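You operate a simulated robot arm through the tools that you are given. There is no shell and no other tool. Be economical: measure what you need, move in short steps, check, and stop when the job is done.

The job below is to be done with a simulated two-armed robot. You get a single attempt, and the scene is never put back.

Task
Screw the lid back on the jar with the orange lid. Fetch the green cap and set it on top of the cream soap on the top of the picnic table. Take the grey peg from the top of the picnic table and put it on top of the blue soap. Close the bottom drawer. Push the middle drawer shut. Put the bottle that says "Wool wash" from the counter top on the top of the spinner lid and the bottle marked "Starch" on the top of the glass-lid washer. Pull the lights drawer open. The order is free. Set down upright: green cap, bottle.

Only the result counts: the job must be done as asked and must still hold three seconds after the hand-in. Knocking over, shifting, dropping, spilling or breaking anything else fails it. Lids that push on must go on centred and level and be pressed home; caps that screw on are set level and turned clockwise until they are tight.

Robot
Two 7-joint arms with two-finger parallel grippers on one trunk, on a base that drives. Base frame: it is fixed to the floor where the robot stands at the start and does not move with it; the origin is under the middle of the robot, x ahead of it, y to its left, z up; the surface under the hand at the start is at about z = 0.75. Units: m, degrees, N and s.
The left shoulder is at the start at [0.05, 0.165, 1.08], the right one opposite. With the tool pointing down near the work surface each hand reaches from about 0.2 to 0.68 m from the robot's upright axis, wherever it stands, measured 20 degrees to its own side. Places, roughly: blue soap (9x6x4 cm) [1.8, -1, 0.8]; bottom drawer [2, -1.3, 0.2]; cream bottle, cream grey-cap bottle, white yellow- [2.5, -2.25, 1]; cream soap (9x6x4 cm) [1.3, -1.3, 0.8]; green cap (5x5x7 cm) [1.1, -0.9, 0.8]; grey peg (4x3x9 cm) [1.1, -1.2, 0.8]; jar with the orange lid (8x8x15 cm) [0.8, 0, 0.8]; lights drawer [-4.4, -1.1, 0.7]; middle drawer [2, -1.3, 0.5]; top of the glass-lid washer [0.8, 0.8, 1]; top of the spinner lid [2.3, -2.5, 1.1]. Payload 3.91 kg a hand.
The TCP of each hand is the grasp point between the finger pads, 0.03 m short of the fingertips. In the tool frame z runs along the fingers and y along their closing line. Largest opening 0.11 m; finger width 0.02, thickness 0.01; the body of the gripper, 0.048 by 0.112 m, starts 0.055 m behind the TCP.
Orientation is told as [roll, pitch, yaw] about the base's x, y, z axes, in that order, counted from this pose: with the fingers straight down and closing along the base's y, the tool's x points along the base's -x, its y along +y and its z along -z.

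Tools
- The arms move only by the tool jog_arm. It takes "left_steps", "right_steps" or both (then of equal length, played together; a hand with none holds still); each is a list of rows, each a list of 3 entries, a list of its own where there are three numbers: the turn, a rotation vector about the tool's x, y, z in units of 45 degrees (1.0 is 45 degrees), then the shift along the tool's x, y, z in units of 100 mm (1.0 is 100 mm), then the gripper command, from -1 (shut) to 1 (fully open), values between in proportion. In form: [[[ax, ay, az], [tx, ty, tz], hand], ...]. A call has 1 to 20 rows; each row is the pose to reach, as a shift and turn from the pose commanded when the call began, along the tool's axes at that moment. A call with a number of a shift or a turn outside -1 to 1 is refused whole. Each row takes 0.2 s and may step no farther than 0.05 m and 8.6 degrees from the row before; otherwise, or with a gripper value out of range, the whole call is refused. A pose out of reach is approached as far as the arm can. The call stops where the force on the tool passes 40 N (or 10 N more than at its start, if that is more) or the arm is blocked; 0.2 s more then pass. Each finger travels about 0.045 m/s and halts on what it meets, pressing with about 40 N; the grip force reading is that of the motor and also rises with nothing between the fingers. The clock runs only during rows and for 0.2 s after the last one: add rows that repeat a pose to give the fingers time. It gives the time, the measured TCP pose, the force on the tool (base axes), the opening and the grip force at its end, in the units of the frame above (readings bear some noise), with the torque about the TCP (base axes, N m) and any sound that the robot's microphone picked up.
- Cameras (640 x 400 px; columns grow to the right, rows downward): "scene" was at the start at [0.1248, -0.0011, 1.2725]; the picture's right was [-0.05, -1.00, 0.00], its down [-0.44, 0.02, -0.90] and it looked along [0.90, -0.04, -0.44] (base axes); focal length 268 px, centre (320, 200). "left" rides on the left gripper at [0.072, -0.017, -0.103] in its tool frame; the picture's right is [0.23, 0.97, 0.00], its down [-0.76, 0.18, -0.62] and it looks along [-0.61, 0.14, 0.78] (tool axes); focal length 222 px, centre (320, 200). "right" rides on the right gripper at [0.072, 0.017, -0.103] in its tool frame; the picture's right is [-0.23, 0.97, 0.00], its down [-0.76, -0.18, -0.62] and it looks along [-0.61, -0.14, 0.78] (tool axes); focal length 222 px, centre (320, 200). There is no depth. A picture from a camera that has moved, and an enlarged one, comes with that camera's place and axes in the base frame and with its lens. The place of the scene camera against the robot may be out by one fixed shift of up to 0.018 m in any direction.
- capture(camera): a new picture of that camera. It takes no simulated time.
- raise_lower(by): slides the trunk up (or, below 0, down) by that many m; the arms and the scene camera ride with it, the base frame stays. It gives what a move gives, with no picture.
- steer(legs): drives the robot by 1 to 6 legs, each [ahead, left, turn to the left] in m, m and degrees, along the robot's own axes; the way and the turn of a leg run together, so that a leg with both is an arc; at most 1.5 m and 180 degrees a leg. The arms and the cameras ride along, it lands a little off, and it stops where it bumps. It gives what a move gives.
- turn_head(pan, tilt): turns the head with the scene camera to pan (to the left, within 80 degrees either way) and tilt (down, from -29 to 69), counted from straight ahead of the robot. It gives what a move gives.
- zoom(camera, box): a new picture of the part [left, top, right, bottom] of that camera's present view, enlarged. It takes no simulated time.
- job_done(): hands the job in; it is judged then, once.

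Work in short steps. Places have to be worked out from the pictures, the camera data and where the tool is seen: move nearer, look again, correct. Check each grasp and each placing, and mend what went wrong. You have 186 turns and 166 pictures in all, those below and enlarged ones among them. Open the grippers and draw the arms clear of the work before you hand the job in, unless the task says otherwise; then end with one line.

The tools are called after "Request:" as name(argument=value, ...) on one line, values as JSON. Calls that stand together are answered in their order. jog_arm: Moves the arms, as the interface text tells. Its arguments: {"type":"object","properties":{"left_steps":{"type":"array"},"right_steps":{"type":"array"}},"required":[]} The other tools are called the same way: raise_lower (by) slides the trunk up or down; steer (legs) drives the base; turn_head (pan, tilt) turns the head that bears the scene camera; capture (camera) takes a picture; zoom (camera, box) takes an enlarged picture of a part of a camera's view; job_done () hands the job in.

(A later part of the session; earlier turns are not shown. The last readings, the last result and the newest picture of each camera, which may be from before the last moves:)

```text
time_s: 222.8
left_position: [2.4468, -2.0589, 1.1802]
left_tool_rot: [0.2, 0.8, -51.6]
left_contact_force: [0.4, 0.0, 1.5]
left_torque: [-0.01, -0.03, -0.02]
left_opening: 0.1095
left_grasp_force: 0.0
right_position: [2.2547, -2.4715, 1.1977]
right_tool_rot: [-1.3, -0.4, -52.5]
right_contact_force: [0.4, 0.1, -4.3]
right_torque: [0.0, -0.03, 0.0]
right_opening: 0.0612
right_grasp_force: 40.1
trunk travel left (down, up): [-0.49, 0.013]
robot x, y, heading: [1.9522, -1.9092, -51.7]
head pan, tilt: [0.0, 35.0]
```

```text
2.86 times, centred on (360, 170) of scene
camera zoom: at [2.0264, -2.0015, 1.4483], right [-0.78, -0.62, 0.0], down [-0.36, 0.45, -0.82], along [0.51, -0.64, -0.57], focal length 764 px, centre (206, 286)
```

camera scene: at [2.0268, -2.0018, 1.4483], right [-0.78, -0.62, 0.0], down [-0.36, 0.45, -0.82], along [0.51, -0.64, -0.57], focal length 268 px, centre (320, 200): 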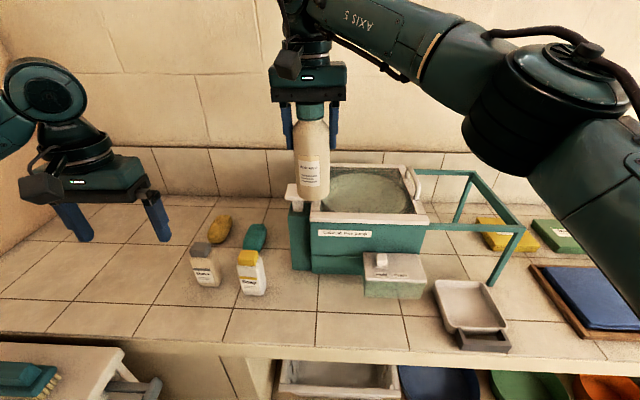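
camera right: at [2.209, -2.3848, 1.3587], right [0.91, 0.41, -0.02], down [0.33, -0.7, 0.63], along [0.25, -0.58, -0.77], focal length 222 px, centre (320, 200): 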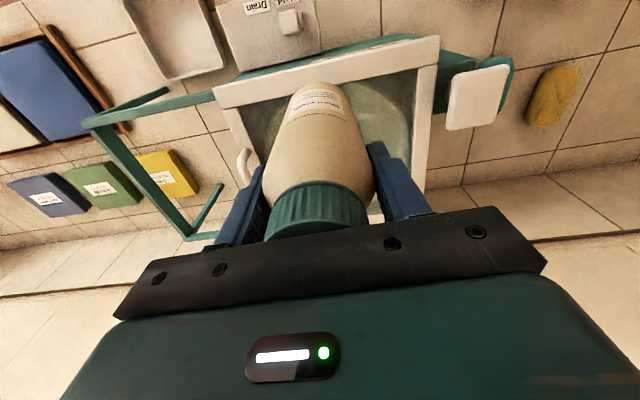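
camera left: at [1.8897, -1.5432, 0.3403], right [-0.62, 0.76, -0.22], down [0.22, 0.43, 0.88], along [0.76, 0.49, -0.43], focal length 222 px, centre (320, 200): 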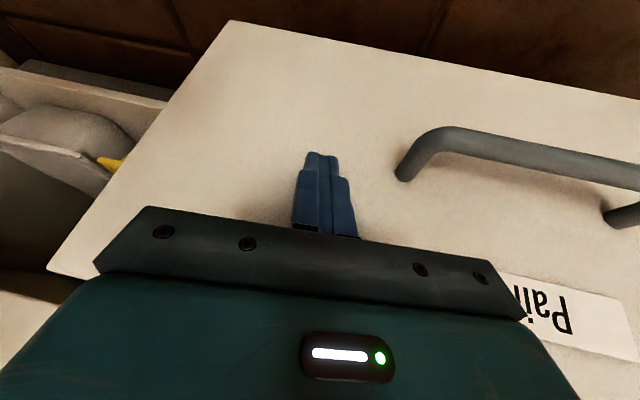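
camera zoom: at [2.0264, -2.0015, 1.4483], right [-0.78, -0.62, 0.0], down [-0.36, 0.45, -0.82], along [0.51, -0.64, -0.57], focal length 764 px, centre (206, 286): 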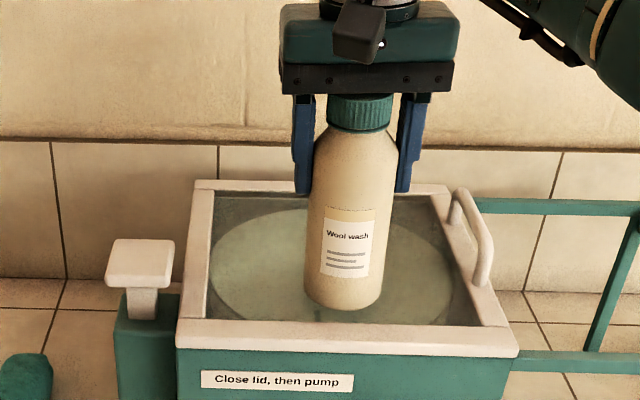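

The base is close to the glass now. I continue in 3–4 mm steps.

Request:
jog_arm(right_steps=[[[0, 0, 0], [0, 0, 0.02], -1], [[0, 0, 0], [0, 0, 0.04], -1]])

Request:
jog_arm(right_steps=[[[0, 0, 0], [0, 0, 0.02], -1], [[0, 0, 0], [0, 0, 0.03], -1]])

Request:
jog_arm(right_steps=[[[0, 0, 0], [0, 0, 0.02], -1], [[0, 0, 0], [0, 0, 0.03], -1]])

```text
time_s: 223.4
left_position: [2.4471, -2.0594, 1.1806]
left_tool_rot: [0.2, 0.7, -51.6]
left_contact_force: [-0.1, -0.7, -0.4]
left_torque: [-0.01, -0.01, -0.01]
left_opening: 0.11
left_grasp_force: 0.1
right_position: [2.2546, -2.4708, 1.1948]
right_tool_rot: [-1.3, -0.4, -52.6]
right_contact_force: [0.3, 1.3, -4.2]
right_torque: [-0.03, -0.02, -0.01]
right_opening: 0.0609
right_grasp_force: 39.6
trunk travel left (down, up): [-0.49, 0.013]
robot x, y, heading: [1.9473, -1.9119, -51.8]
head pan, tilt: [0.0, 35.0]
```

```text
time_s: 224.0
left_position: [2.447, -2.0587, 1.1809]
left_tool_rot: [0.2, 0.6, -51.6]
left_contact_force: [-0.2, -0.1, 0.9]
left_torque: [-0.02, 0.0, 0.04]
left_opening: 0.1102
left_grasp_force: 0.1
right_position: [2.2549, -2.4713, 1.1941]
right_tool_rot: [-1.3, -0.6, -52.5]
right_contact_force: [0.8, -0.5, 3.8]
right_torque: [0.13, -0.3, 0.0]
right_opening: 0.0609
right_grasp_force: 39.7
trunk travel left (down, up): [-0.49, 0.013]
robot x, y, heading: [1.9499, -1.9115, -51.7]
head pan, tilt: [0.0, 35.0]
```

```text
time_s: 224.6
left_position: [2.447, -2.0575, 1.1806]
left_tool_rot: [0.1, 0.6, -51.5]
left_contact_force: [-1.3, -0.6, -0.2]
left_torque: [-0.02, 0.02, 0.02]
left_opening: 0.1102
left_grasp_force: 0.0
right_position: [2.2549, -2.471, 1.1935]
right_tool_rot: [-1.2, -0.7, -52.6]
right_contact_force: [3.7, -4.0, 21.0]
right_torque: [0.06, -0.77, -0.09]
right_opening: 0.0607
right_grasp_force: 39.8
trunk travel left (down, up): [-0.49, 0.013]
robot x, y, heading: [1.9527, -1.9128, -51.4]
head pan, tilt: [0.0, 35.0]
```

Contact at z≈1.194. I ease off 2 mm, open, and check that it stands.

Request:
jog_arm(right_steps=[[[0, 0, 0], [0, 0, -0.025], -1], [[0, 0, 0], [0, 0, -0.025], 0.3], [[0, 0, 0], [0, 0, -0.025], 0.6], [[0, 0, 0], [0, 0, -0.025], 0.9], [[0, 0, 0], [0, 0, -0.025], 0.9], [[0, 0, 0], [0, 0, -0.025], 0.9]])

Request:
zoom(camera="scene", box=[270, 100, 450, 240])

```text
time_s: 226.0
left_position: [2.4479, -2.0593, 1.1801]
left_tool_rot: [0.3, 0.7, -51.6]
left_contact_force: [0.0, 0.4, 0.1]
left_torque: [-0.01, 0.02, 0.02]
left_opening: 0.1095
left_grasp_force: 0.1
right_position: [2.2544, -2.471, 1.1914]
right_tool_rot: [-1.3, -0.4, -52.5]
right_contact_force: [0.1, 1.3, 0.6]
right_torque: [0.02, -0.01, 0.01]
right_opening: 0.1045
right_grasp_force: 0.0
trunk travel left (down, up): [-0.49, 0.013]
robot x, y, heading: [1.9455, -1.9167, -51.6]
head pan, tilt: [0.0, 35.0]
```

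```text
2.86 times, centred on (360, 170) of scene
camera zoom: at [2.0262, -2.001, 1.4484], right [-0.78, -0.62, 0.0], down [-0.36, 0.45, -0.82], along [0.51, -0.64, -0.57], focal length 764 px, centre (206, 286)
```

zoom: 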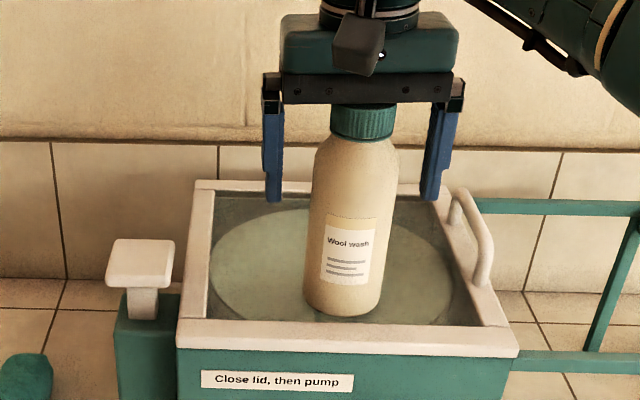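

The wool-wash bottle stands on the spinner lid glass. I raise the right hand clear, and bring the left hand toward the Starch bottle (≈(2.545, −2.162)).

Request:
jog_arm(right_steps=[[[0, 0, 0], [0, 0, -0.3], 0.9], [[0, 0, 0], [0, 0, -0.6], 0.9], [[0, 0, 0], [0, 0, -0.9], 0.9]])

Request:
jog_arm(right_steps=[[[0, 0, 0], [0.3, 0, -0.2], 0.9], [[0, 0, 0], [0.6, 0, -0.4], 0.9], [[0, 0, 0], [1.0, 0, -0.4], 0.9]])

Request:
jog_arm(left_steps=[[[0, 0, 0], [-0.4, 0, 0], 1], [[0, 0, 0], [-0.8, 0.1, 0], 1], [[0, 0, 0], [-1.0, 0.13, 0], 1]], right_steps=[[[0, 0, 0], [0.3, 0, 0], 0.9], [[0, 0, 0], [0.6, 0, 0], 0.9], [[0, 0, 0], [0.9, 0, 0], 0.9]])

Request:
capture(camera="left")

Request:
capture(camera="scene")

```text
time_s: 226.8
left_position: [2.447, -2.0581, 1.1797]
left_tool_rot: [0.2, 0.6, -51.6]
left_contact_force: [0.0, 0.5, 0.6]
left_torque: [-0.01, 0.01, 0.03]
left_opening: 0.11
left_grasp_force: 0.0
right_position: [2.2456, -2.4612, 1.2819]
right_tool_rot: [-1.3, -0.5, -52.7]
right_contact_force: [0.3, 0.0, 0.8]
right_torque: [0.0, -0.01, 0.04]
right_opening: 0.1044
right_grasp_force: 0.1
right hand out of reach, approached as far as the arm can: row 3
trunk travel left (down, up): [-0.49, 0.013]
robot x, y, heading: [1.9524, -1.9087, -51.8]
head pan, tilt: [0.0, 35.0]
```

```text
time_s: 227.6
left_position: [2.4452, -2.06, 1.1806]
left_tool_rot: [0.3, 0.6, -51.6]
left_contact_force: [-0.1, -0.3, 0.7]
left_torque: [0.04, -0.07, -0.01]
left_opening: 0.1099
left_grasp_force: 0.1
right_position: [2.1833, -2.3801, 1.3154]
right_tool_rot: [-1.0, -0.5, -52.7]
right_contact_force: [-0.3, 0.8, -0.3]
right_torque: [0.03, -0.05, 0.04]
right_opening: 0.1048
right_grasp_force: 0.0
trunk travel left (down, up): [-0.49, 0.013]
robot x, y, heading: [1.949, -1.91, -51.7]
head pan, tilt: [0.0, 35.0]
```

```text
time_s: 228.4
left_position: [2.5195, -2.1285, 1.177]
left_tool_rot: [0.2, 0.6, -51.5]
left_contact_force: [-0.1, -0.4, 0.9]
left_torque: [-0.01, -0.02, -0.01]
left_opening: 0.1099
left_grasp_force: 0.0
right_position: [2.1318, -2.3092, 1.3202]
right_tool_rot: [-1.2, -0.5, -52.6]
right_contact_force: [0.3, -0.6, 0.4]
right_torque: [0.01, -0.03, 0.02]
right_opening: 0.1045
right_grasp_force: 0.1
trunk travel left (down, up): [-0.49, 0.013]
robot x, y, heading: [1.949, -1.91, -51.6]
head pan, tilt: [0.0, 35.0]
```

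```text
42 pictures are left
camera left: at [2.4631, -2.0839, 1.2802], right [0.62, 0.78, 0.01], down [0.62, -0.49, 0.62], along [0.48, -0.38, -0.79], focal length 222 px, centre (320, 200)
```

left: 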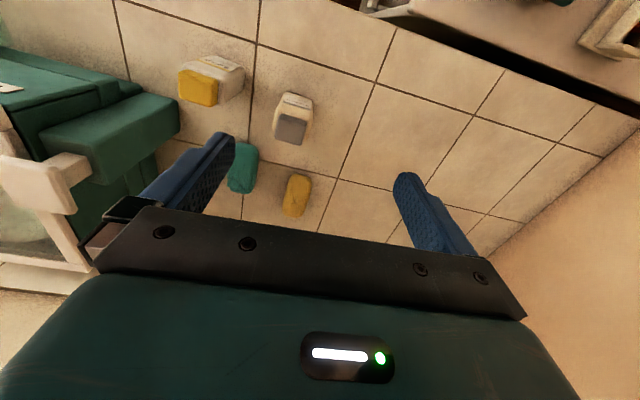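

```text
41 pictures are left
camera scene: at [2.0257, -2.0008, 1.4484], right [-0.78, -0.62, 0.0], down [-0.36, 0.45, -0.82], along [0.51, -0.64, -0.57], focal length 268 px, centre (320, 200)
```

scene: 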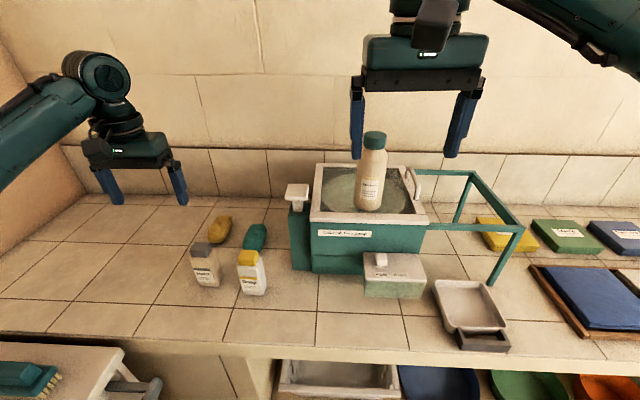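

Starch bottle at (2.523, −2.185), cap top z≈0.97, aligned with the fingers. I centre above it and lower part-way, then look.

Request:
jog_arm(left_steps=[[[0, 0, 0], [-0.2, -0.16, 0.2], 1], [[0, 0, 0], [-0.46, -0.32, 0.4], 1], [[0, 0, 0], [-0.46, -0.32, 0.8], 1], [[0, 0, 0], [-0.46, -0.32, 1.0], 1]])

Request:
jog_arm(left_steps=[[[0, 0, 0], [0, 0, 0.3], 1], [[0, 0, 0], [0, 0, 0.5], 1]])

Request:
capture(camera="left")

```text
time_s: 229.4
left_position: [2.5244, -2.1833, 1.0774]
left_tool_rot: [0.2, 0.6, -51.5]
left_contact_force: [0.4, 0.9, -0.5]
left_torque: [0.01, 0.01, 0.0]
left_opening: 0.1098
left_grasp_force: 0.1
right_position: [2.1313, -2.3106, 1.3198]
right_tool_rot: [-1.3, -0.4, -52.5]
right_contact_force: [-0.3, 0.4, 0.0]
right_torque: [0.01, -0.04, -0.02]
right_opening: 0.1046
right_grasp_force: 0.0
trunk travel left (down, up): [-0.49, 0.013]
robot x, y, heading: [1.9498, -1.916, -51.7]
head pan, tilt: [0.0, 35.0]
```

```text
time_s: 230.0
left_position: [2.5251, -2.1835, 1.0235]
left_tool_rot: [0.2, 0.6, -51.5]
left_contact_force: [1.2, 0.0, -0.1]
left_torque: [0.01, 0.0, 0.01]
left_opening: 0.1096
left_grasp_force: 0.1
right_position: [2.1328, -2.3097, 1.32]
right_tool_rot: [-1.2, -0.4, -52.7]
right_contact_force: [0.2, -0.2, 0.0]
right_torque: [0.03, -0.03, -0.02]
right_opening: 0.1047
right_grasp_force: 0.0
trunk travel left (down, up): [-0.49, 0.013]
robot x, y, heading: [1.9519, -1.9172, -51.8]
head pan, tilt: [0.0, 35.0]
```

```text
40 pictures are left
camera left: at [2.4687, -2.1389, 1.1274], right [0.62, 0.78, 0.0], down [0.62, -0.49, 0.62], along [0.48, -0.38, -0.79], focal length 222 px, centre (320, 200)
```

left: 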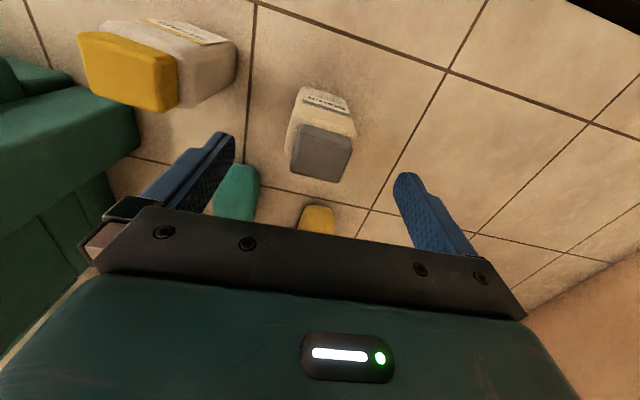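

Triangulated cap top: (2.522, −2.181, 0.99), centred. I lower to TCP z≈0.945 and grip the body.

Request:
jog_arm(left_steps=[[[0, 0, 0], [0.01, 0, 0.3], 1], [[0, 0, 0], [0.01, 0, 0.6], 1], [[0, 0, 0], [0.01, 0, 0.78], 1], [[0, 0, 0], [0.01, 0, 0.78], 0], [[0, 0, 0], [0.01, 0, 0.78], -1], [[0, 0, 0], [0.01, 0, 0.78], -1], [[0, 0, 0], [0.01, 0, 0.78], -1], [[0, 0, 0], [0.01, 0, 0.78], -1]])

Request:
jog_arm(left_steps=[[[0, 0, 0], [0, 0, -0.1], -1], [[0, 0, 0], [0, 0, -0.3], -1], [[0, 0, 0], [0, 0, -0.6], -1]])

Request:
capture(camera="scene")

```text
time_s: 231.8
left_position: [2.5232, -2.1815, 0.948]
left_tool_rot: [0.1, 0.7, -51.6]
left_contact_force: [0.3, -0.4, -0.4]
left_torque: [-0.05, 0.04, -0.04]
left_opening: 0.0552
left_grasp_force: 40.2
right_position: [2.1329, -2.3091, 1.3201]
right_tool_rot: [-1.3, -0.3, -52.6]
right_contact_force: [0.3, 0.1, -0.8]
right_torque: [0.01, -0.02, 0.04]
right_opening: 0.1044
right_grasp_force: 0.1
trunk travel left (down, up): [-0.49, 0.013]
robot x, y, heading: [1.9486, -1.9131, -51.4]
head pan, tilt: [0.0, 35.0]
```

```text
time_s: 232.6
left_position: [2.5223, -2.1825, 1.0094]
left_tool_rot: [0.2, 0.6, -51.4]
left_contact_force: [-0.2, -0.3, -1.4]
left_torque: [0.0, 0.0, 0.01]
left_opening: 0.0549
left_grasp_force: 40.2
right_position: [2.1315, -2.3083, 1.3201]
right_tool_rot: [-1.3, -0.4, -52.6]
right_contact_force: [-0.9, -1.0, 0.6]
right_torque: [0.01, 0.01, -0.01]
right_opening: 0.1044
right_grasp_force: 0.0
trunk travel left (down, up): [-0.49, 0.013]
robot x, y, heading: [1.9507, -1.9136, -51.7]
head pan, tilt: [0.0, 35.0]
```

```text
39 pictures are left
camera scene: at [2.0261, -2.001, 1.4483], right [-0.78, -0.62, 0.0], down [-0.36, 0.45, -0.82], along [0.51, -0.64, -0.57], focal length 268 px, centre (320, 200)
```

scene: 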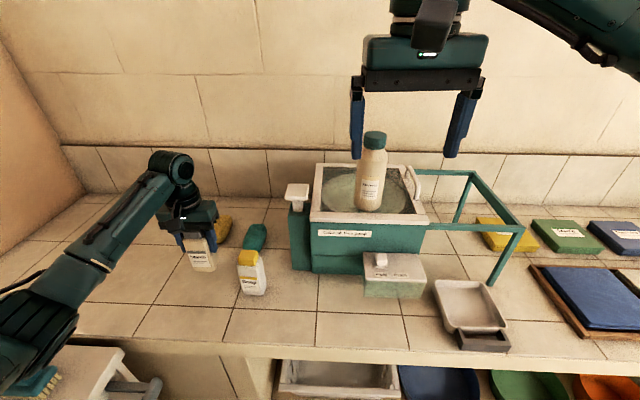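

Starch is held (0.055 m). I raise it to carrying height, retract both arms, and back away from the counter toward the open floor.

Request:
jog_arm(left_steps=[[[0, 0, 0], [0, 0, -0.4], -1], [[0, 0, 0], [0, 0, -0.8], -1], [[0, 0, 0], [0.2, 0, -1.0], -1]], right_steps=[[[0, 0, 0], [0.3, 0, 0], 0.9], [[0, 0, 0], [0.6, 0, 0], 0.5], [[0, 0, 0], [0.9, 0, 0], 0]])

Request:
jog_arm(left_steps=[[[0, 0, 0], [0.2, 0, -0.4], -1], [[0, 0, 0], [0.5, 0, -0.8], -1], [[0, 0, 0], [0.9, 0, -1.0], -1]])

Request:
steer(legs=[[-0.35, 0, 0], [-0.05, -1.35, 0]])

Request:
turn_head(pan=0, tilt=30)

Request:
capture(camera="scene")

```text
time_s: 233.4
left_position: [2.5123, -2.1677, 1.1126]
left_tool_rot: [0.1, 0.6, -51.5]
left_contact_force: [-0.1, 0.3, -1.9]
left_torque: [-0.03, -0.01, 0.02]
left_opening: 0.0543
left_grasp_force: 40.3
right_position: [2.077, -2.2372, 1.3182]
right_tool_rot: [-1.3, -0.5, -52.5]
right_contact_force: [0.9, 0.1, 1.0]
right_torque: [-0.03, -0.02, 0.03]
right_opening: 0.0548
right_grasp_force: 0.1
trunk travel left (down, up): [-0.49, 0.013]
robot x, y, heading: [1.9504, -1.9139, -51.6]
head pan, tilt: [0.0, 35.0]
```

```text
time_s: 234.2
left_position: [2.4542, -2.1001, 1.2119]
left_tool_rot: [0.1, 0.7, -51.5]
left_contact_force: [0.1, 0.0, -1.7]
left_torque: [0.0, 0.0, -0.03]
left_opening: 0.055
left_grasp_force: 40.5
right_position: [2.0775, -2.2378, 1.3189]
right_tool_rot: [-1.3, -0.5, -52.7]
right_contact_force: [-0.1, 0.2, -0.8]
right_torque: [-0.05, 0.03, 0.0]
right_opening: 0.055
right_grasp_force: 0.0
trunk travel left (down, up): [-0.49, 0.013]
robot x, y, heading: [1.9531, -1.9144, -51.5]
head pan, tilt: [0.0, 35.0]
```

```text
time_s: 247.8
left_position: [1.2046, -2.609, 1.2124]
left_tool_rot: [0.2, 0.7, -48.9]
left_contact_force: [-0.5, 1.0, -2.5]
left_torque: [0.03, -0.02, -0.01]
left_opening: 0.0545
left_grasp_force: 40.1
right_position: [0.8335, -2.764, 1.3172]
right_tool_rot: [-1.3, -0.5, -50.0]
right_contact_force: [0.4, -0.4, 0.0]
right_torque: [-0.01, 0.01, -0.01]
right_opening: 0.0549
right_grasp_force: 0.0
trunk travel left (down, up): [-0.49, 0.013]
robot x, y, heading: [0.6903, -2.4418, -48.9]
head pan, tilt: [0.0, 35.0]
```

```text
time_s: 248.5
left_position: [1.2043, -2.6094, 1.2124]
left_tool_rot: [0.1, 0.6, -49.0]
left_contact_force: [0.1, 0.2, -1.8]
left_torque: [0.04, 0.02, 0.0]
left_opening: 0.0548
left_grasp_force: 40.0
right_position: [0.8336, -2.7631, 1.318]
right_tool_rot: [-1.2, -0.4, -50.1]
right_contact_force: [-0.4, -0.7, -0.1]
right_torque: [0.04, 0.03, 0.0]
right_opening: 0.055
right_grasp_force: 0.2
trunk travel left (down, up): [-0.49, 0.013]
robot x, y, heading: [0.6896, -2.446, -49.4]
head pan, tilt: [0.0, 30.0]
```

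```text
38 pictures are left
camera scene: at [0.7732, -2.5313, 1.4561], right [-0.76, -0.66, 0.0], down [-0.33, 0.38, -0.87], along [0.57, -0.65, -0.5], focal length 268 px, centre (320, 200)
```

scene: 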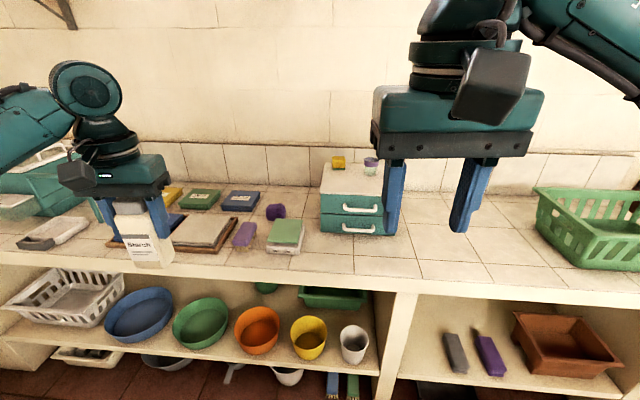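

Clear floor ahead of the path. I back up along the bench's outer side, then turn left to face the washers.

Request:
steer(legs=[[-1.5, 0, 0], [-0.95, 0, 0], [0, 0, 87], [0.8, 0, 0]])

Request:
turn_head(pan=0, tilt=30)

Request:
capture(camera="scene")

```text
time_s: 267.9
left_position: [-0.002, 0.3871, 1.2106]
left_tool_rot: [0.1, 0.8, 35.1]
left_contact_force: [0.1, 0.1, -1.6]
left_torque: [-0.03, 0.03, -0.02]
left_opening: 0.0546
left_grasp_force: 39.8
right_position: [0.1144, 0.0014, 1.3185]
right_tool_rot: [-1.3, -0.4, 34.1]
right_contact_force: [-0.3, -0.4, -0.5]
right_torque: [0.02, 0.01, -0.01]
right_opening: 0.0549
right_grasp_force: 0.0
trunk travel left (down, up): [-0.49, 0.013]
robot x, y, heading: [-0.2169, -0.1086, 34.9]
head pan, tilt: [0.0, 30.0]
stopped in leg 4: the robot was blocked; the commanded pose is now the measured one
```

```text
time_s: 268.4
left_position: [-0.0015, 0.3853, 1.2126]
left_tool_rot: [0.2, 0.7, 35.1]
left_contact_force: [0.1, -0.2, -1.5]
left_torque: [0.0, 0.02, 0.01]
left_opening: 0.0547
left_grasp_force: 40.0
right_position: [0.1135, 0.0006, 1.3178]
right_tool_rot: [-1.3, -0.4, 34.1]
right_contact_force: [0.6, 0.3, 0.9]
right_torque: [0.01, 0.01, -0.03]
right_opening: 0.055
right_grasp_force: 0.0
trunk travel left (down, up): [-0.49, 0.013]
robot x, y, heading: [-0.2172, -0.1058, 35.2]
head pan, tilt: [0.0, 30.0]
```

```text
37 pictures are left
camera scene: at [-0.1172, -0.0357, 1.4562], right [0.57, -0.82, 0.0], down [-0.41, -0.29, -0.87], along [0.71, 0.5, -0.5], focal length 268 px, centre (320, 200)
```

scene: 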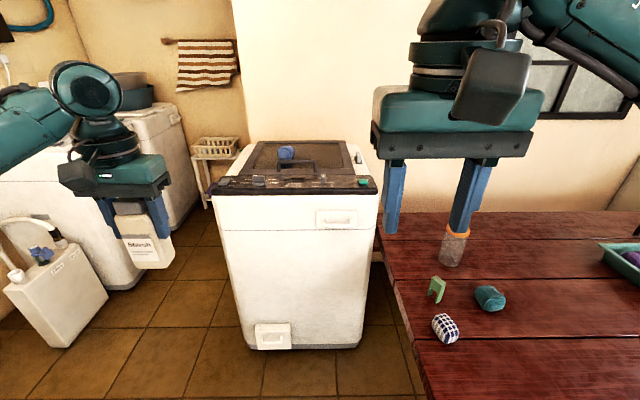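

Something at table-corner level blocked me. The washer front spans n −0.37…0.19 with top z≈1.02. I raise the bottle 6 cm, shift left and go forward.

Request:
jog_arm(left_steps=[[[0, 0, 0], [0, 0, -0.3], -1], [[0, 0, 0], [0, 0, -0.6], -1]])

Request:
steer(legs=[[-0.03, 0.17, 2], [0.5, 0, 0]])

Request:
capture(camera="scene")

```text
time_s: 269.1
left_position: [-0.0024, 0.3861, 1.2732]
left_tool_rot: [0.2, 0.7, 35.1]
left_contact_force: [0.3, 0.4, -2.7]
left_torque: [-0.03, 0.02, 0.04]
left_opening: 0.0545
left_grasp_force: 40.0
right_position: [0.1135, 0.0002, 1.3172]
right_tool_rot: [-1.3, -0.4, 34.1]
right_contact_force: [0.0, -0.2, 0.5]
right_torque: [-0.01, 0.06, 0.02]
right_opening: 0.0548
right_grasp_force: 0.2
trunk travel left (down, up): [-0.49, 0.013]
robot x, y, heading: [-0.2191, -0.1073, 35.0]
head pan, tilt: [0.0, 30.0]
```

```text
time_s: 273.8
left_position: [0.255, 0.8238, 1.2712]
left_tool_rot: [0.1, 0.7, 37.7]
left_contact_force: [0.4, 1.1, -2.3]
left_torque: [0.01, -0.02, 0.0]
left_opening: 0.0545
left_grasp_force: 39.9
right_position: [0.3889, 0.4437, 1.3173]
right_tool_rot: [-1.3, -0.4, 36.8]
right_contact_force: [0.0, 0.3, 1.0]
right_torque: [0.03, 0.03, -0.01]
right_opening: 0.0547
right_grasp_force: 0.1
trunk travel left (down, up): [-0.49, 0.013]
robot x, y, heading: [0.0607, 0.3208, 37.8]
head pan, tilt: [0.0, 30.0]
```

```text
36 pictures are left
camera scene: at [0.1601, 0.3971, 1.4561], right [0.61, -0.79, 0.0], down [-0.4, -0.31, -0.87], along [0.69, 0.53, -0.5], focal length 268 px, centre (320, 200)
```

scene: 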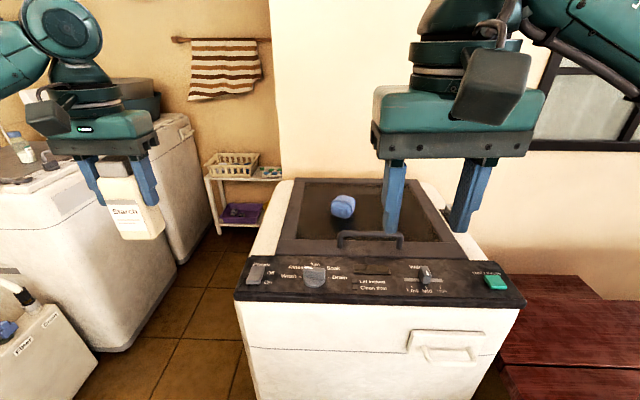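

I zoom in on the washer top to find a flat, free, sturdy spot.

Request:
zoom(camera="scene", box=[230, 160, 530, 310])

Request:
capture(camera="right")

```text
2.13 times, centred on (380, 235) of scene
camera zoom: at [0.1601, 0.3971, 1.4561], right [0.61, -0.79, 0.0], down [-0.4, -0.31, -0.87], along [0.69, 0.53, -0.5], focal length 571 px, centre (192, 125)
```

zoom: 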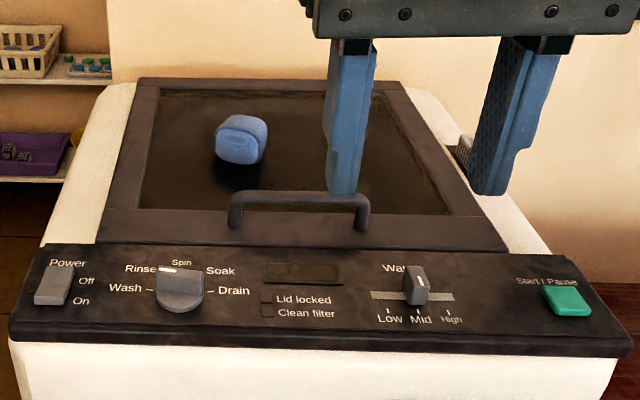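

```text
34 pictures are left
camera right: at [0.3186, 0.4152, 1.4204], right [-0.4, 0.92, -0.02], down [0.7, 0.32, 0.63], along [0.59, 0.24, -0.77], focal length 222 px, centre (320, 200)
```

right: 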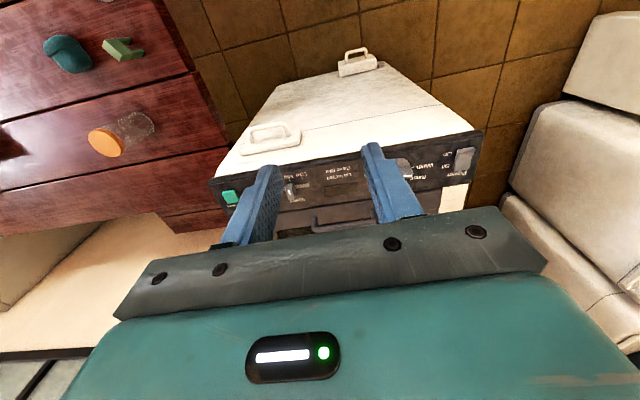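

The lid glass is free right of the blue ball (which sits on it). I choose (0.729, 0.607). I reposition the robot to about (0.26, 0.27), heading 15°, so the left hand can reach it comfortably.

Request:
steer(legs=[[0.126, -0.162, 0], [0, 0, -23]])

Request:
turn_head(pan=25, tilt=35)

Request:
capture(camera="scene")

Request:
capture(camera="left")

```text
time_s: 277.1
left_position: [0.6424, 0.654, 1.2726]
left_tool_rot: [0.2, 0.7, 14.6]
left_contact_force: [-0.1, -0.4, -2.1]
left_torque: [0.01, -0.01, -0.02]
left_opening: 0.0546
left_grasp_force: 39.3
right_position: [0.6168, 0.2535, 1.3177]
right_tool_rot: [-1.4, -0.4, 13.5]
right_contact_force: [0.1, -0.4, -0.2]
right_torque: [0.0, 0.01, -0.02]
right_opening: 0.055
right_grasp_force: 0.1
trunk travel left (down, up): [-0.49, 0.013]
robot x, y, heading: [0.2662, 0.2668, 14.5]
head pan, tilt: [0.0, 30.0]
```

```text
time_s: 277.9
left_position: [0.6417, 0.6552, 1.2731]
left_tool_rot: [0.1, 0.7, 14.6]
left_contact_force: [-0.5, 0.3, -1.4]
left_torque: [-0.01, 0.0, 0.03]
left_opening: 0.0545
left_grasp_force: 40.5
right_position: [0.616, 0.2542, 1.3182]
right_tool_rot: [-1.3, -0.4, 13.6]
right_contact_force: [-0.7, 0.5, -0.2]
right_torque: [-0.01, -0.02, 0.01]
right_opening: 0.055
right_grasp_force: 0.1
trunk travel left (down, up): [-0.49, 0.013]
robot x, y, heading: [0.2697, 0.268, 15.0]
head pan, tilt: [25.0, 35.0]
```

```text
33 pictures are left
camera scene: at [0.3666, 0.3346, 1.4483], right [0.64, -0.77, 0.0], down [-0.44, -0.36, -0.82], along [0.63, 0.52, -0.57], focal length 268 px, centre (320, 200)
```

scene: 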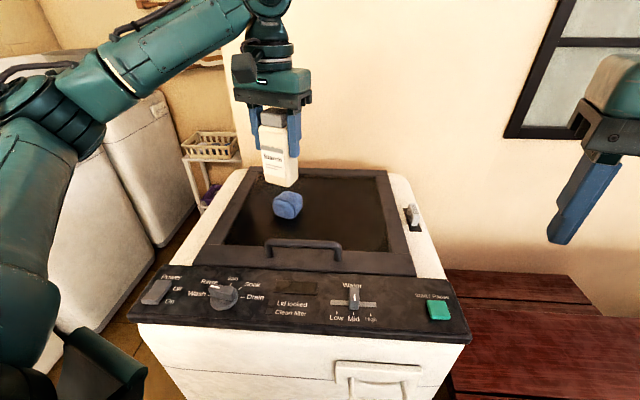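

```text
32 pictures are left
camera left: at [0.5791, 0.6193, 1.3757], right [-0.47, 0.88, 0.01], down [0.7, 0.36, 0.61], along [0.54, 0.29, -0.79], focal length 222 px, centre (320, 200)
```

left: 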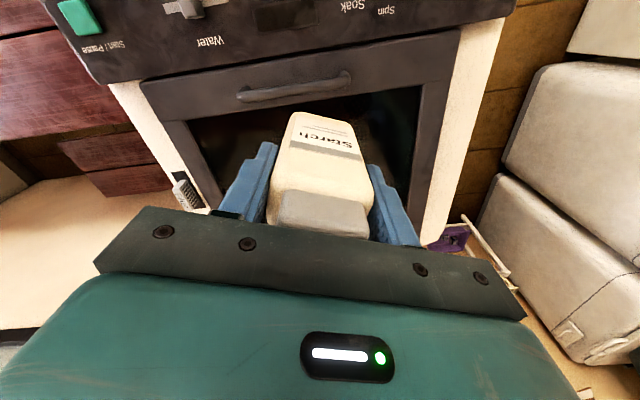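

Ball at ≈(0.712, 0.733). I choose (0.773, 0.616), 13 cm from it, and carry the bottle over it, then check.

Request:
jog_arm(left_steps=[[[0, 0, 0], [-0.3, -0.25, 0], -1], [[0, 0, 0], [-0.65, -0.5, 0], -1], [[0, 0, 0], [-1.0, -0.7, 0], -1]])

Request:
jog_arm(left_steps=[[[0, 0, 0], [-0.17, 0, 0.2], -1], [[0, 0, 0], [-0.17, 0, 0.5], -1], [[0, 0, 0], [-0.17, 0, 0.8], -1]])

Request:
zoom(camera="scene", box=[200, 100, 440, 290])

Request:
capture(camera="left")

```text
time_s: 278.7
left_position: [0.7564, 0.609, 1.2714]
left_tool_rot: [0.2, 0.8, 14.6]
left_contact_force: [0.0, -0.2, -2.4]
left_torque: [0.01, 0.03, 0.02]
left_opening: 0.0546
left_grasp_force: 39.7
right_position: [0.6168, 0.2531, 1.3175]
right_tool_rot: [-1.3, -0.4, 13.7]
right_contact_force: [-0.2, -0.1, -0.4]
right_torque: [0.04, -0.01, -0.05]
right_opening: 0.0549
right_grasp_force: 0.1
trunk travel left (down, up): [-0.49, 0.013]
robot x, y, heading: [0.2677, 0.262, 14.8]
head pan, tilt: [25.0, 35.0]
```

```text
time_s: 279.5
left_position: [0.7726, 0.6162, 1.1896]
left_tool_rot: [0.1, 0.6, 14.7]
left_contact_force: [0.1, -0.7, -1.6]
left_torque: [0.01, 0.02, 0.02]
left_opening: 0.0548
left_grasp_force: 39.8
right_position: [0.616, 0.2545, 1.3172]
right_tool_rot: [-1.2, -0.5, 13.6]
right_contact_force: [0.0, -0.7, -0.1]
right_torque: [0.01, 0.03, 0.0]
right_opening: 0.0552
right_grasp_force: 0.0
trunk travel left (down, up): [-0.49, 0.013]
robot x, y, heading: [0.2661, 0.2687, 14.5]
head pan, tilt: [25.0, 35.0]
```

```text
2.11 times, centred on (320, 195) of scene
camera zoom: at [0.3673, 0.3349, 1.4483], right [0.64, -0.77, 0.0], down [-0.44, -0.37, -0.82], along [0.63, 0.52, -0.57], focal length 563 px, centre (320, 210)
```

zoom: 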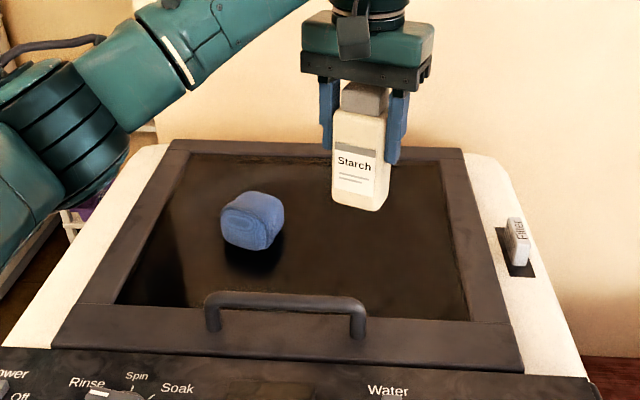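

```text
30 pictures are left
camera left: at [0.7098, 0.581, 1.2928], right [-0.47, 0.88, 0.0], down [0.7, 0.37, 0.61], along [0.54, 0.29, -0.79], focal length 222 px, centre (320, 200)
```

left: 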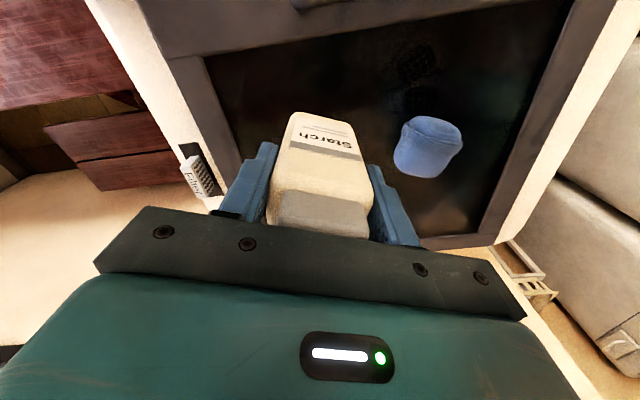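

Good spot on the glass with room around. I lower 4 cm and then creep to contact.

Request:
jog_arm(left_steps=[[[0, 0, 0], [0, 0, 0.1], -1], [[0, 0, 0], [0, 0, 0.25], -1], [[0, 0, 0], [0, 0, 0.38], -1]])

Request:
jog_arm(left_steps=[[[0, 0, 0], [0, 0, 0.03], -1], [[0, 0, 0], [0, 0, 0.05], -1]])

Request:
jog_arm(left_steps=[[[0, 0, 0], [0, 0, 0.03], -1], [[0, 0, 0], [0, 0, 0.05], -1]])

Request:
zoom(camera="scene", box=[200, 100, 440, 290])

```text
time_s: 280.3
left_position: [0.7729, 0.6193, 1.1527]
left_tool_rot: [0.1, 0.7, 14.8]
left_contact_force: [0.2, 0.9, -1.1]
left_torque: [-0.02, 0.0, 0.0]
left_opening: 0.0543
left_grasp_force: 39.9
right_position: [0.6178, 0.2536, 1.3185]
right_tool_rot: [-1.2, -0.5, 13.5]
right_contact_force: [-0.5, 0.2, -0.4]
right_torque: [-0.01, -0.02, 0.01]
right_opening: 0.0547
right_grasp_force: 0.0
trunk travel left (down, up): [-0.49, 0.013]
robot x, y, heading: [0.2648, 0.2676, 14.5]
head pan, tilt: [25.0, 35.0]
```

```text
time_s: 280.9
left_position: [0.7715, 0.6177, 1.1479]
left_tool_rot: [0.2, 0.7, 14.6]
left_contact_force: [-0.6, -1.0, -1.4]
left_torque: [-0.03, 0.0, 0.02]
left_opening: 0.0545
left_grasp_force: 40.1
right_position: [0.6174, 0.2545, 1.3182]
right_tool_rot: [-1.3, -0.4, 13.5]
right_contact_force: [0.9, 0.2, -0.1]
right_torque: [0.0, -0.01, -0.02]
right_opening: 0.0552
right_grasp_force: 0.2
trunk travel left (down, up): [-0.49, 0.013]
robot x, y, heading: [0.2674, 0.2674, 14.8]
head pan, tilt: [25.0, 35.0]
```

```text
time_s: 281.5
left_position: [0.7711, 0.6173, 1.1421]
left_tool_rot: [0.2, 0.7, 14.5]
left_contact_force: [-0.1, 0.1, -1.9]
left_torque: [0.0, -0.01, 0.03]
left_opening: 0.0546
left_grasp_force: 39.8
right_position: [0.6164, 0.2533, 1.3195]
right_tool_rot: [-1.3, -0.3, 13.6]
right_contact_force: [-0.3, 0.0, 0.8]
right_torque: [0.0, 0.0, 0.02]
right_opening: 0.0549
right_grasp_force: 0.1
trunk travel left (down, up): [-0.49, 0.013]
robot x, y, heading: [0.265, 0.2679, 14.6]
head pan, tilt: [25.0, 35.0]
```

```text
2.11 times, centred on (320, 195) of scene
camera zoom: at [0.3666, 0.3347, 1.4483], right [0.64, -0.77, 0.0], down [-0.44, -0.37, -0.82], along [0.63, 0.52, -0.57], focal length 563 px, centre (320, 210)
```

zoom: 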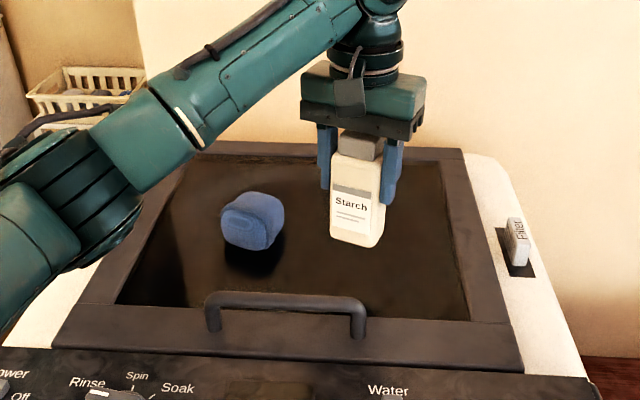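

Still free; continue in 5 mm steps.

Request:
jog_arm(left_steps=[[[0, 0, 0], [0, 0, 0.03], -1], [[0, 0, 0], [0, 0, 0.05], -1]])

Request:
jog_arm(left_steps=[[[0, 0, 0], [0, 0, 0.02], -1], [[0, 0, 0], [0, 0, 0.04], -1]])

Request:
jog_arm(left_steps=[[[0, 0, 0], [0, 0, 0.02], -1], [[0, 0, 0], [0, 0, 0.04], -1]])

Request:
zoom(camera="scene", box=[200, 100, 440, 290])

```text
time_s: 282.1
left_position: [0.7714, 0.6159, 1.137]
left_tool_rot: [0.1, 0.7, 14.5]
left_contact_force: [-0.3, -0.7, -1.6]
left_torque: [-0.01, 0.01, -0.02]
left_opening: 0.0545
left_grasp_force: 40.4
right_position: [0.6157, 0.2544, 1.3184]
right_tool_rot: [-1.2, -0.4, 13.5]
right_contact_force: [-0.8, 0.7, 0.4]
right_torque: [0.01, -0.02, 0.02]
right_opening: 0.0551
right_grasp_force: 0.0
trunk travel left (down, up): [-0.49, 0.013]
robot x, y, heading: [0.2693, 0.2702, 14.6]
head pan, tilt: [25.0, 35.0]
```

```text
time_s: 282.7
left_position: [0.7703, 0.6185, 1.1328]
left_tool_rot: [0.2, 0.8, 14.5]
left_contact_force: [0.5, -0.3, -2.2]
left_torque: [0.01, 0.0, 0.02]
left_opening: 0.0545
left_grasp_force: 40.0
right_position: [0.6161, 0.2546, 1.3185]
right_tool_rot: [-1.2, -0.3, 13.6]
right_contact_force: [0.1, 0.4, -0.9]
right_torque: [0.01, 0.01, 0.0]
right_opening: 0.055
right_grasp_force: 0.0
trunk travel left (down, up): [-0.49, 0.013]
robot x, y, heading: [0.2624, 0.2682, 14.7]
head pan, tilt: [25.0, 35.0]
```

```text
time_s: 283.3
left_position: [0.7718, 0.6167, 1.1282]
left_tool_rot: [0.1, 0.7, 14.5]
left_contact_force: [-0.2, 1.2, -2.0]
left_torque: [0.03, 0.02, 0.02]
left_opening: 0.0545
left_grasp_force: 39.9
right_position: [0.6168, 0.2536, 1.3173]
right_tool_rot: [-1.3, -0.4, 13.6]
right_contact_force: [-0.4, -0.5, 0.5]
right_torque: [-0.03, -0.02, 0.01]
right_opening: 0.055
right_grasp_force: 0.0
trunk travel left (down, up): [-0.49, 0.013]
robot x, y, heading: [0.269, 0.2677, 14.6]
head pan, tilt: [25.0, 35.0]
```

```text
2.11 times, centred on (320, 195) of scene
camera zoom: at [0.3666, 0.3346, 1.4483], right [0.64, -0.77, 0.0], down [-0.44, -0.37, -0.82], along [0.63, 0.52, -0.57], focal length 563 px, centre (320, 210)
```

zoom: 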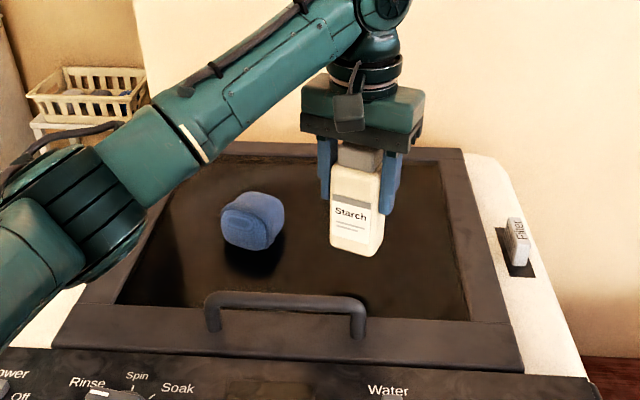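

By projection the base is still 2–3 cm above the glass. I go 1 cm, then creep.

Request:
jog_arm(left_steps=[[[0, 0, 0], [0, 0, 0.05], -1], [[0, 0, 0], [0, 0, 0.1], -1]])

Request:
jog_arm(left_steps=[[[0, 0, 0], [0, 0, 0.02], -1], [[0, 0, 0], [0, 0, 0.04], -1]])

Request:
jog_arm(left_steps=[[[0, 0, 0], [0, 0, 0.02], -1], [[0, 0, 0], [0, 0, 0.04], -1]])

Request:
jog_arm(left_steps=[[[0, 0, 0], [0, 0, 0.02], -1], [[0, 0, 0], [0, 0, 0.03], -1]])

```text
time_s: 283.9
left_position: [0.7721, 0.6173, 1.12]
left_tool_rot: [0.0, 0.7, 14.6]
left_contact_force: [0.3, -0.4, -2.1]
left_torque: [0.01, -0.01, 0.0]
left_opening: 0.0548
left_grasp_force: 40.1
right_position: [0.6164, 0.2536, 1.3171]
right_tool_rot: [-1.4, -0.4, 13.7]
right_contact_force: [-0.1, -0.1, -0.5]
right_torque: [0.0, 0.03, -0.02]
right_opening: 0.0551
right_grasp_force: 0.0
trunk travel left (down, up): [-0.49, 0.013]
robot x, y, heading: [0.2677, 0.267, 14.6]
head pan, tilt: [25.0, 35.0]
```

```text
time_s: 284.5
left_position: [0.7706, 0.6169, 1.1164]
left_tool_rot: [0.1, 0.7, 14.6]
left_contact_force: [0.2, -0.5, -2.3]
left_torque: [0.03, 0.04, -0.04]
left_opening: 0.0546
left_grasp_force: 39.8
right_position: [0.6168, 0.2537, 1.3185]
right_tool_rot: [-1.3, -0.4, 13.7]
right_contact_force: [-0.1, 0.9, -1.1]
right_torque: [-0.01, -0.01, 0.0]
right_opening: 0.055
right_grasp_force: 0.0
trunk travel left (down, up): [-0.49, 0.013]
robot x, y, heading: [0.2641, 0.2708, 14.7]
head pan, tilt: [25.0, 35.0]
```

```text
time_s: 285.1
left_position: [0.7711, 0.6163, 1.1114]
left_tool_rot: [0.0, 0.7, 14.6]
left_contact_force: [0.4, -0.3, -1.5]
left_torque: [0.01, 0.01, 0.01]
left_opening: 0.0545
left_grasp_force: 40.4
right_position: [0.6171, 0.2537, 1.3189]
right_tool_rot: [-1.3, -0.4, 13.5]
right_contact_force: [0.7, 0.5, 0.3]
right_torque: [0.0, 0.03, -0.02]
right_opening: 0.0551
right_grasp_force: 0.0
trunk travel left (down, up): [-0.49, 0.013]
robot x, y, heading: [0.2682, 0.2645, 14.6]
head pan, tilt: [25.0, 35.0]
```

```text
time_s: 285.7
left_position: [0.7709, 0.6183, 1.1075]
left_tool_rot: [0.2, 0.7, 14.6]
left_contact_force: [-0.6, -0.2, -2.0]
left_torque: [-0.01, 0.0, 0.0]
left_opening: 0.0546
left_grasp_force: 40.0
right_position: [0.616, 0.255, 1.3166]
right_tool_rot: [-1.4, -0.4, 13.7]
right_contact_force: [0.1, 0.1, -0.4]
right_torque: [0.01, 0.0, -0.01]
right_opening: 0.0552
right_grasp_force: 0.1
trunk travel left (down, up): [-0.49, 0.013]
robot x, y, heading: [0.2673, 0.2677, 14.8]
head pan, tilt: [25.0, 35.0]
```

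Still free; I look before going lower.

Request:
zoom(camera="scene", box=[200, 100, 440, 290])

Request:
jog_arm(left_steps=[[[0, 0, 0], [0, 0, 0.02], -1], [[0, 0, 0], [0, 0, 0.04], -1]])

Request:
jog_arm(left_steps=[[[0, 0, 0], [0, 0, 0.02], -1], [[0, 0, 0], [0, 0, 0.03], -1]])

```text
2.11 times, centred on (320, 195) of scene
camera zoom: at [0.3666, 0.3346, 1.4483], right [0.64, -0.77, 0.0], down [-0.44, -0.37, -0.82], along [0.63, 0.52, -0.57], focal length 563 px, centre (320, 210)
```

zoom: 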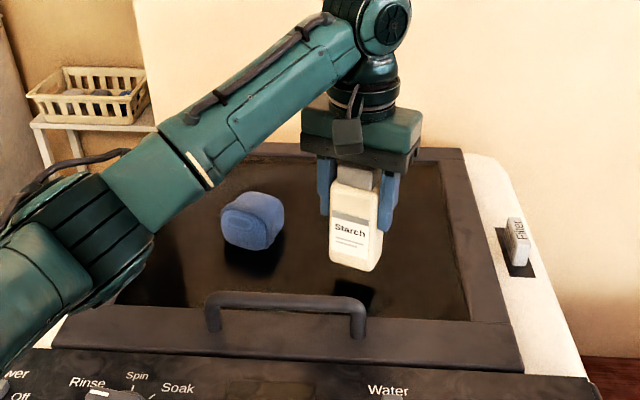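

```text
time_s: 286.3
left_position: [0.7708, 0.6175, 1.1051]
left_tool_rot: [0.1, 0.7, 14.6]
left_contact_force: [-0.5, 0.2, -1.8]
left_torque: [0.02, -0.02, 0.0]
left_opening: 0.0546
left_grasp_force: 39.7
right_position: [0.6164, 0.2532, 1.3178]
right_tool_rot: [-1.3, -0.4, 13.5]
right_contact_force: [-0.3, 0.1, -0.1]
right_torque: [-0.01, 0.02, 0.0]
right_opening: 0.0548
right_grasp_force: 0.0
trunk travel left (down, up): [-0.49, 0.013]
robot x, y, heading: [0.2656, 0.2681, 14.6]
head pan, tilt: [25.0, 35.0]
```

```text
time_s: 286.9
left_position: [0.7695, 0.6162, 1.1023]
left_tool_rot: [0.0, 0.7, 14.5]
left_contact_force: [0.3, 0.3, -2.6]
left_torque: [-0.02, -0.01, 0.0]
left_opening: 0.0548
left_grasp_force: 39.7
right_position: [0.6164, 0.2544, 1.3174]
right_tool_rot: [-1.2, -0.4, 13.5]
right_contact_force: [0.2, 0.3, -0.9]
right_torque: [-0.01, -0.04, -0.01]
right_opening: 0.055
right_grasp_force: 0.0
trunk travel left (down, up): [-0.49, 0.013]
robot x, y, heading: [0.2673, 0.2645, 15.0]
head pan, tilt: [25.0, 35.0]
```

The bottle's reflection shows the glass ~1 cm below. I creep on.

Request:
jog_arm(left_steps=[[[0, 0, 0], [0, 0, 0.02], -1], [[0, 0, 0], [0, 0, 0.04], -1]])

Request:
jog_arm(left_steps=[[[0, 0, 0], [0, 0, 0.02], -1], [[0, 0, 0], [0, 0, 0.03], -1]])

Request:
jog_arm(left_steps=[[[0, 0, 0], [0, 0, 0.02], -1], [[0, 0, 0], [0, 0, 0.03], -1]])

Request:
zoom(camera="scene", box=[200, 100, 440, 290])

```text
time_s: 287.5
left_position: [0.7707, 0.6158, 1.0981]
left_tool_rot: [0.2, 0.6, 14.5]
left_contact_force: [-0.4, 0.2, -2.4]
left_torque: [0.01, 0.03, -0.01]
left_opening: 0.0548
left_grasp_force: 40.2
right_position: [0.6161, 0.2527, 1.3177]
right_tool_rot: [-1.4, -0.4, 13.6]
right_contact_force: [0.1, -0.1, -1.1]
right_torque: [0.02, 0.02, -0.02]
right_opening: 0.055
right_grasp_force: 0.0
trunk travel left (down, up): [-0.49, 0.013]
robot x, y, heading: [0.2664, 0.2675, 14.5]
head pan, tilt: [25.0, 35.0]
```

```text
time_s: 288.1
left_position: [0.7707, 0.6168, 1.0943]
left_tool_rot: [0.0, 0.7, 14.6]
left_contact_force: [-0.7, -0.1, -1.4]
left_torque: [-0.03, 0.01, 0.0]
left_opening: 0.0548
left_grasp_force: 39.9
right_position: [0.6165, 0.2535, 1.3184]
right_tool_rot: [-1.3, -0.5, 13.6]
right_contact_force: [0.1, 0.3, -0.6]
right_torque: [-0.01, 0.0, 0.02]
right_opening: 0.0551
right_grasp_force: 0.0
trunk travel left (down, up): [-0.49, 0.013]
robot x, y, heading: [0.2637, 0.2695, 14.5]
head pan, tilt: [25.0, 35.0]
```

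```text
time_s: 288.7
left_position: [0.7708, 0.6159, 1.093]
left_tool_rot: [0.1, 0.7, 14.6]
left_contact_force: [0.3, -0.1, -1.8]
left_torque: [0.02, 0.01, 0.02]
left_opening: 0.0547
left_grasp_force: 39.9
right_position: [0.6163, 0.2532, 1.3184]
right_tool_rot: [-1.3, -0.4, 13.7]
right_contact_force: [0.0, 0.2, 0.0]
right_torque: [0.01, -0.02, -0.03]
right_opening: 0.0546
right_grasp_force: 0.0
trunk travel left (down, up): [-0.49, 0.013]
robot x, y, heading: [0.266, 0.2673, 14.6]
head pan, tilt: [25.0, 35.0]
```

```text
2.11 times, centred on (320, 195) of scene
camera zoom: at [0.3666, 0.3346, 1.4483], right [0.64, -0.77, 0.0], down [-0.44, -0.37, -0.82], along [0.63, 0.52, -0.57], focal length 563 px, centre (320, 210)
```

zoom: 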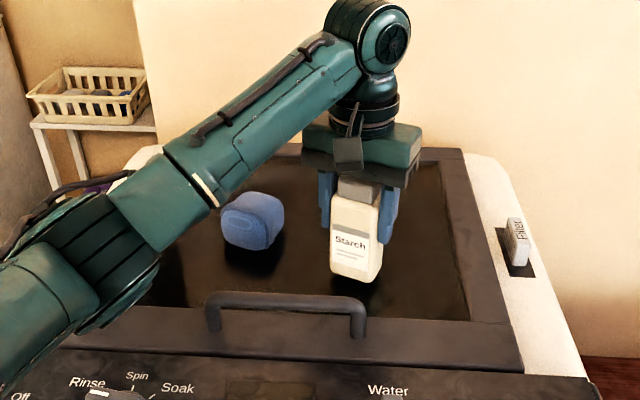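

Nearly there. A few more 3 mm steps.

Request:
jog_arm(left_steps=[[[0, 0, 0], [0, 0, 0.02], -1], [[0, 0, 0], [0, 0, 0.03], -1]])

Request:
jog_arm(left_steps=[[[0, 0, 0], [0, 0, 0.02], -1], [[0, 0, 0], [0, 0, 0.03], -1]])

Request:
jog_arm(left_steps=[[[0, 0, 0], [0, 0, 0.02], -1], [[0, 0, 0], [0, 0, 0.03], -1]])

```text
time_s: 289.3
left_position: [0.7716, 0.617, 1.0882]
left_tool_rot: [0.2, 0.8, 14.6]
left_contact_force: [-0.5, -0.3, -2.9]
left_torque: [0.01, 0.0, 0.01]
left_opening: 0.0545
left_grasp_force: 40.0
right_position: [0.6157, 0.2531, 1.3172]
right_tool_rot: [-1.2, -0.4, 13.7]
right_contact_force: [0.0, -0.2, 0.1]
right_torque: [-0.01, -0.05, 0.01]
right_opening: 0.055
right_grasp_force: 0.0
trunk travel left (down, up): [-0.49, 0.013]
robot x, y, heading: [0.2685, 0.2655, 14.8]
head pan, tilt: [25.0, 35.0]
```

```text
time_s: 289.9
left_position: [0.7719, 0.6152, 1.0858]
left_tool_rot: [0.1, 0.7, 14.7]
left_contact_force: [-0.2, -0.3, -1.8]
left_torque: [0.02, 0.02, 0.02]
left_opening: 0.0546
left_grasp_force: 40.3
right_position: [0.6171, 0.255, 1.3185]
right_tool_rot: [-1.2, -0.4, 13.6]
right_contact_force: [0.9, 0.0, -0.3]
right_torque: [-0.02, 0.02, 0.0]
right_opening: 0.0549
right_grasp_force: 0.1
trunk travel left (down, up): [-0.49, 0.013]
robot x, y, heading: [0.2645, 0.2682, 14.8]
head pan, tilt: [25.0, 35.0]
```

```text
time_s: 290.5
left_position: [0.7706, 0.6159, 1.0834]
left_tool_rot: [0.1, 0.5, 14.5]
left_contact_force: [-0.1, 0.3, 5.7]
left_torque: [-0.14, 0.04, 0.05]
left_opening: 0.0545
left_grasp_force: 39.9
right_position: [0.6155, 0.2538, 1.3184]
right_tool_rot: [-1.2, -0.5, 13.6]
right_contact_force: [-0.5, 0.5, 1.0]
right_torque: [-0.02, 0.01, 0.0]
right_opening: 0.0549
right_grasp_force: 0.1
trunk travel left (down, up): [-0.49, 0.013]
robot x, y, heading: [0.2657, 0.2675, 14.8]
head pan, tilt: [25.0, 35.0]
```

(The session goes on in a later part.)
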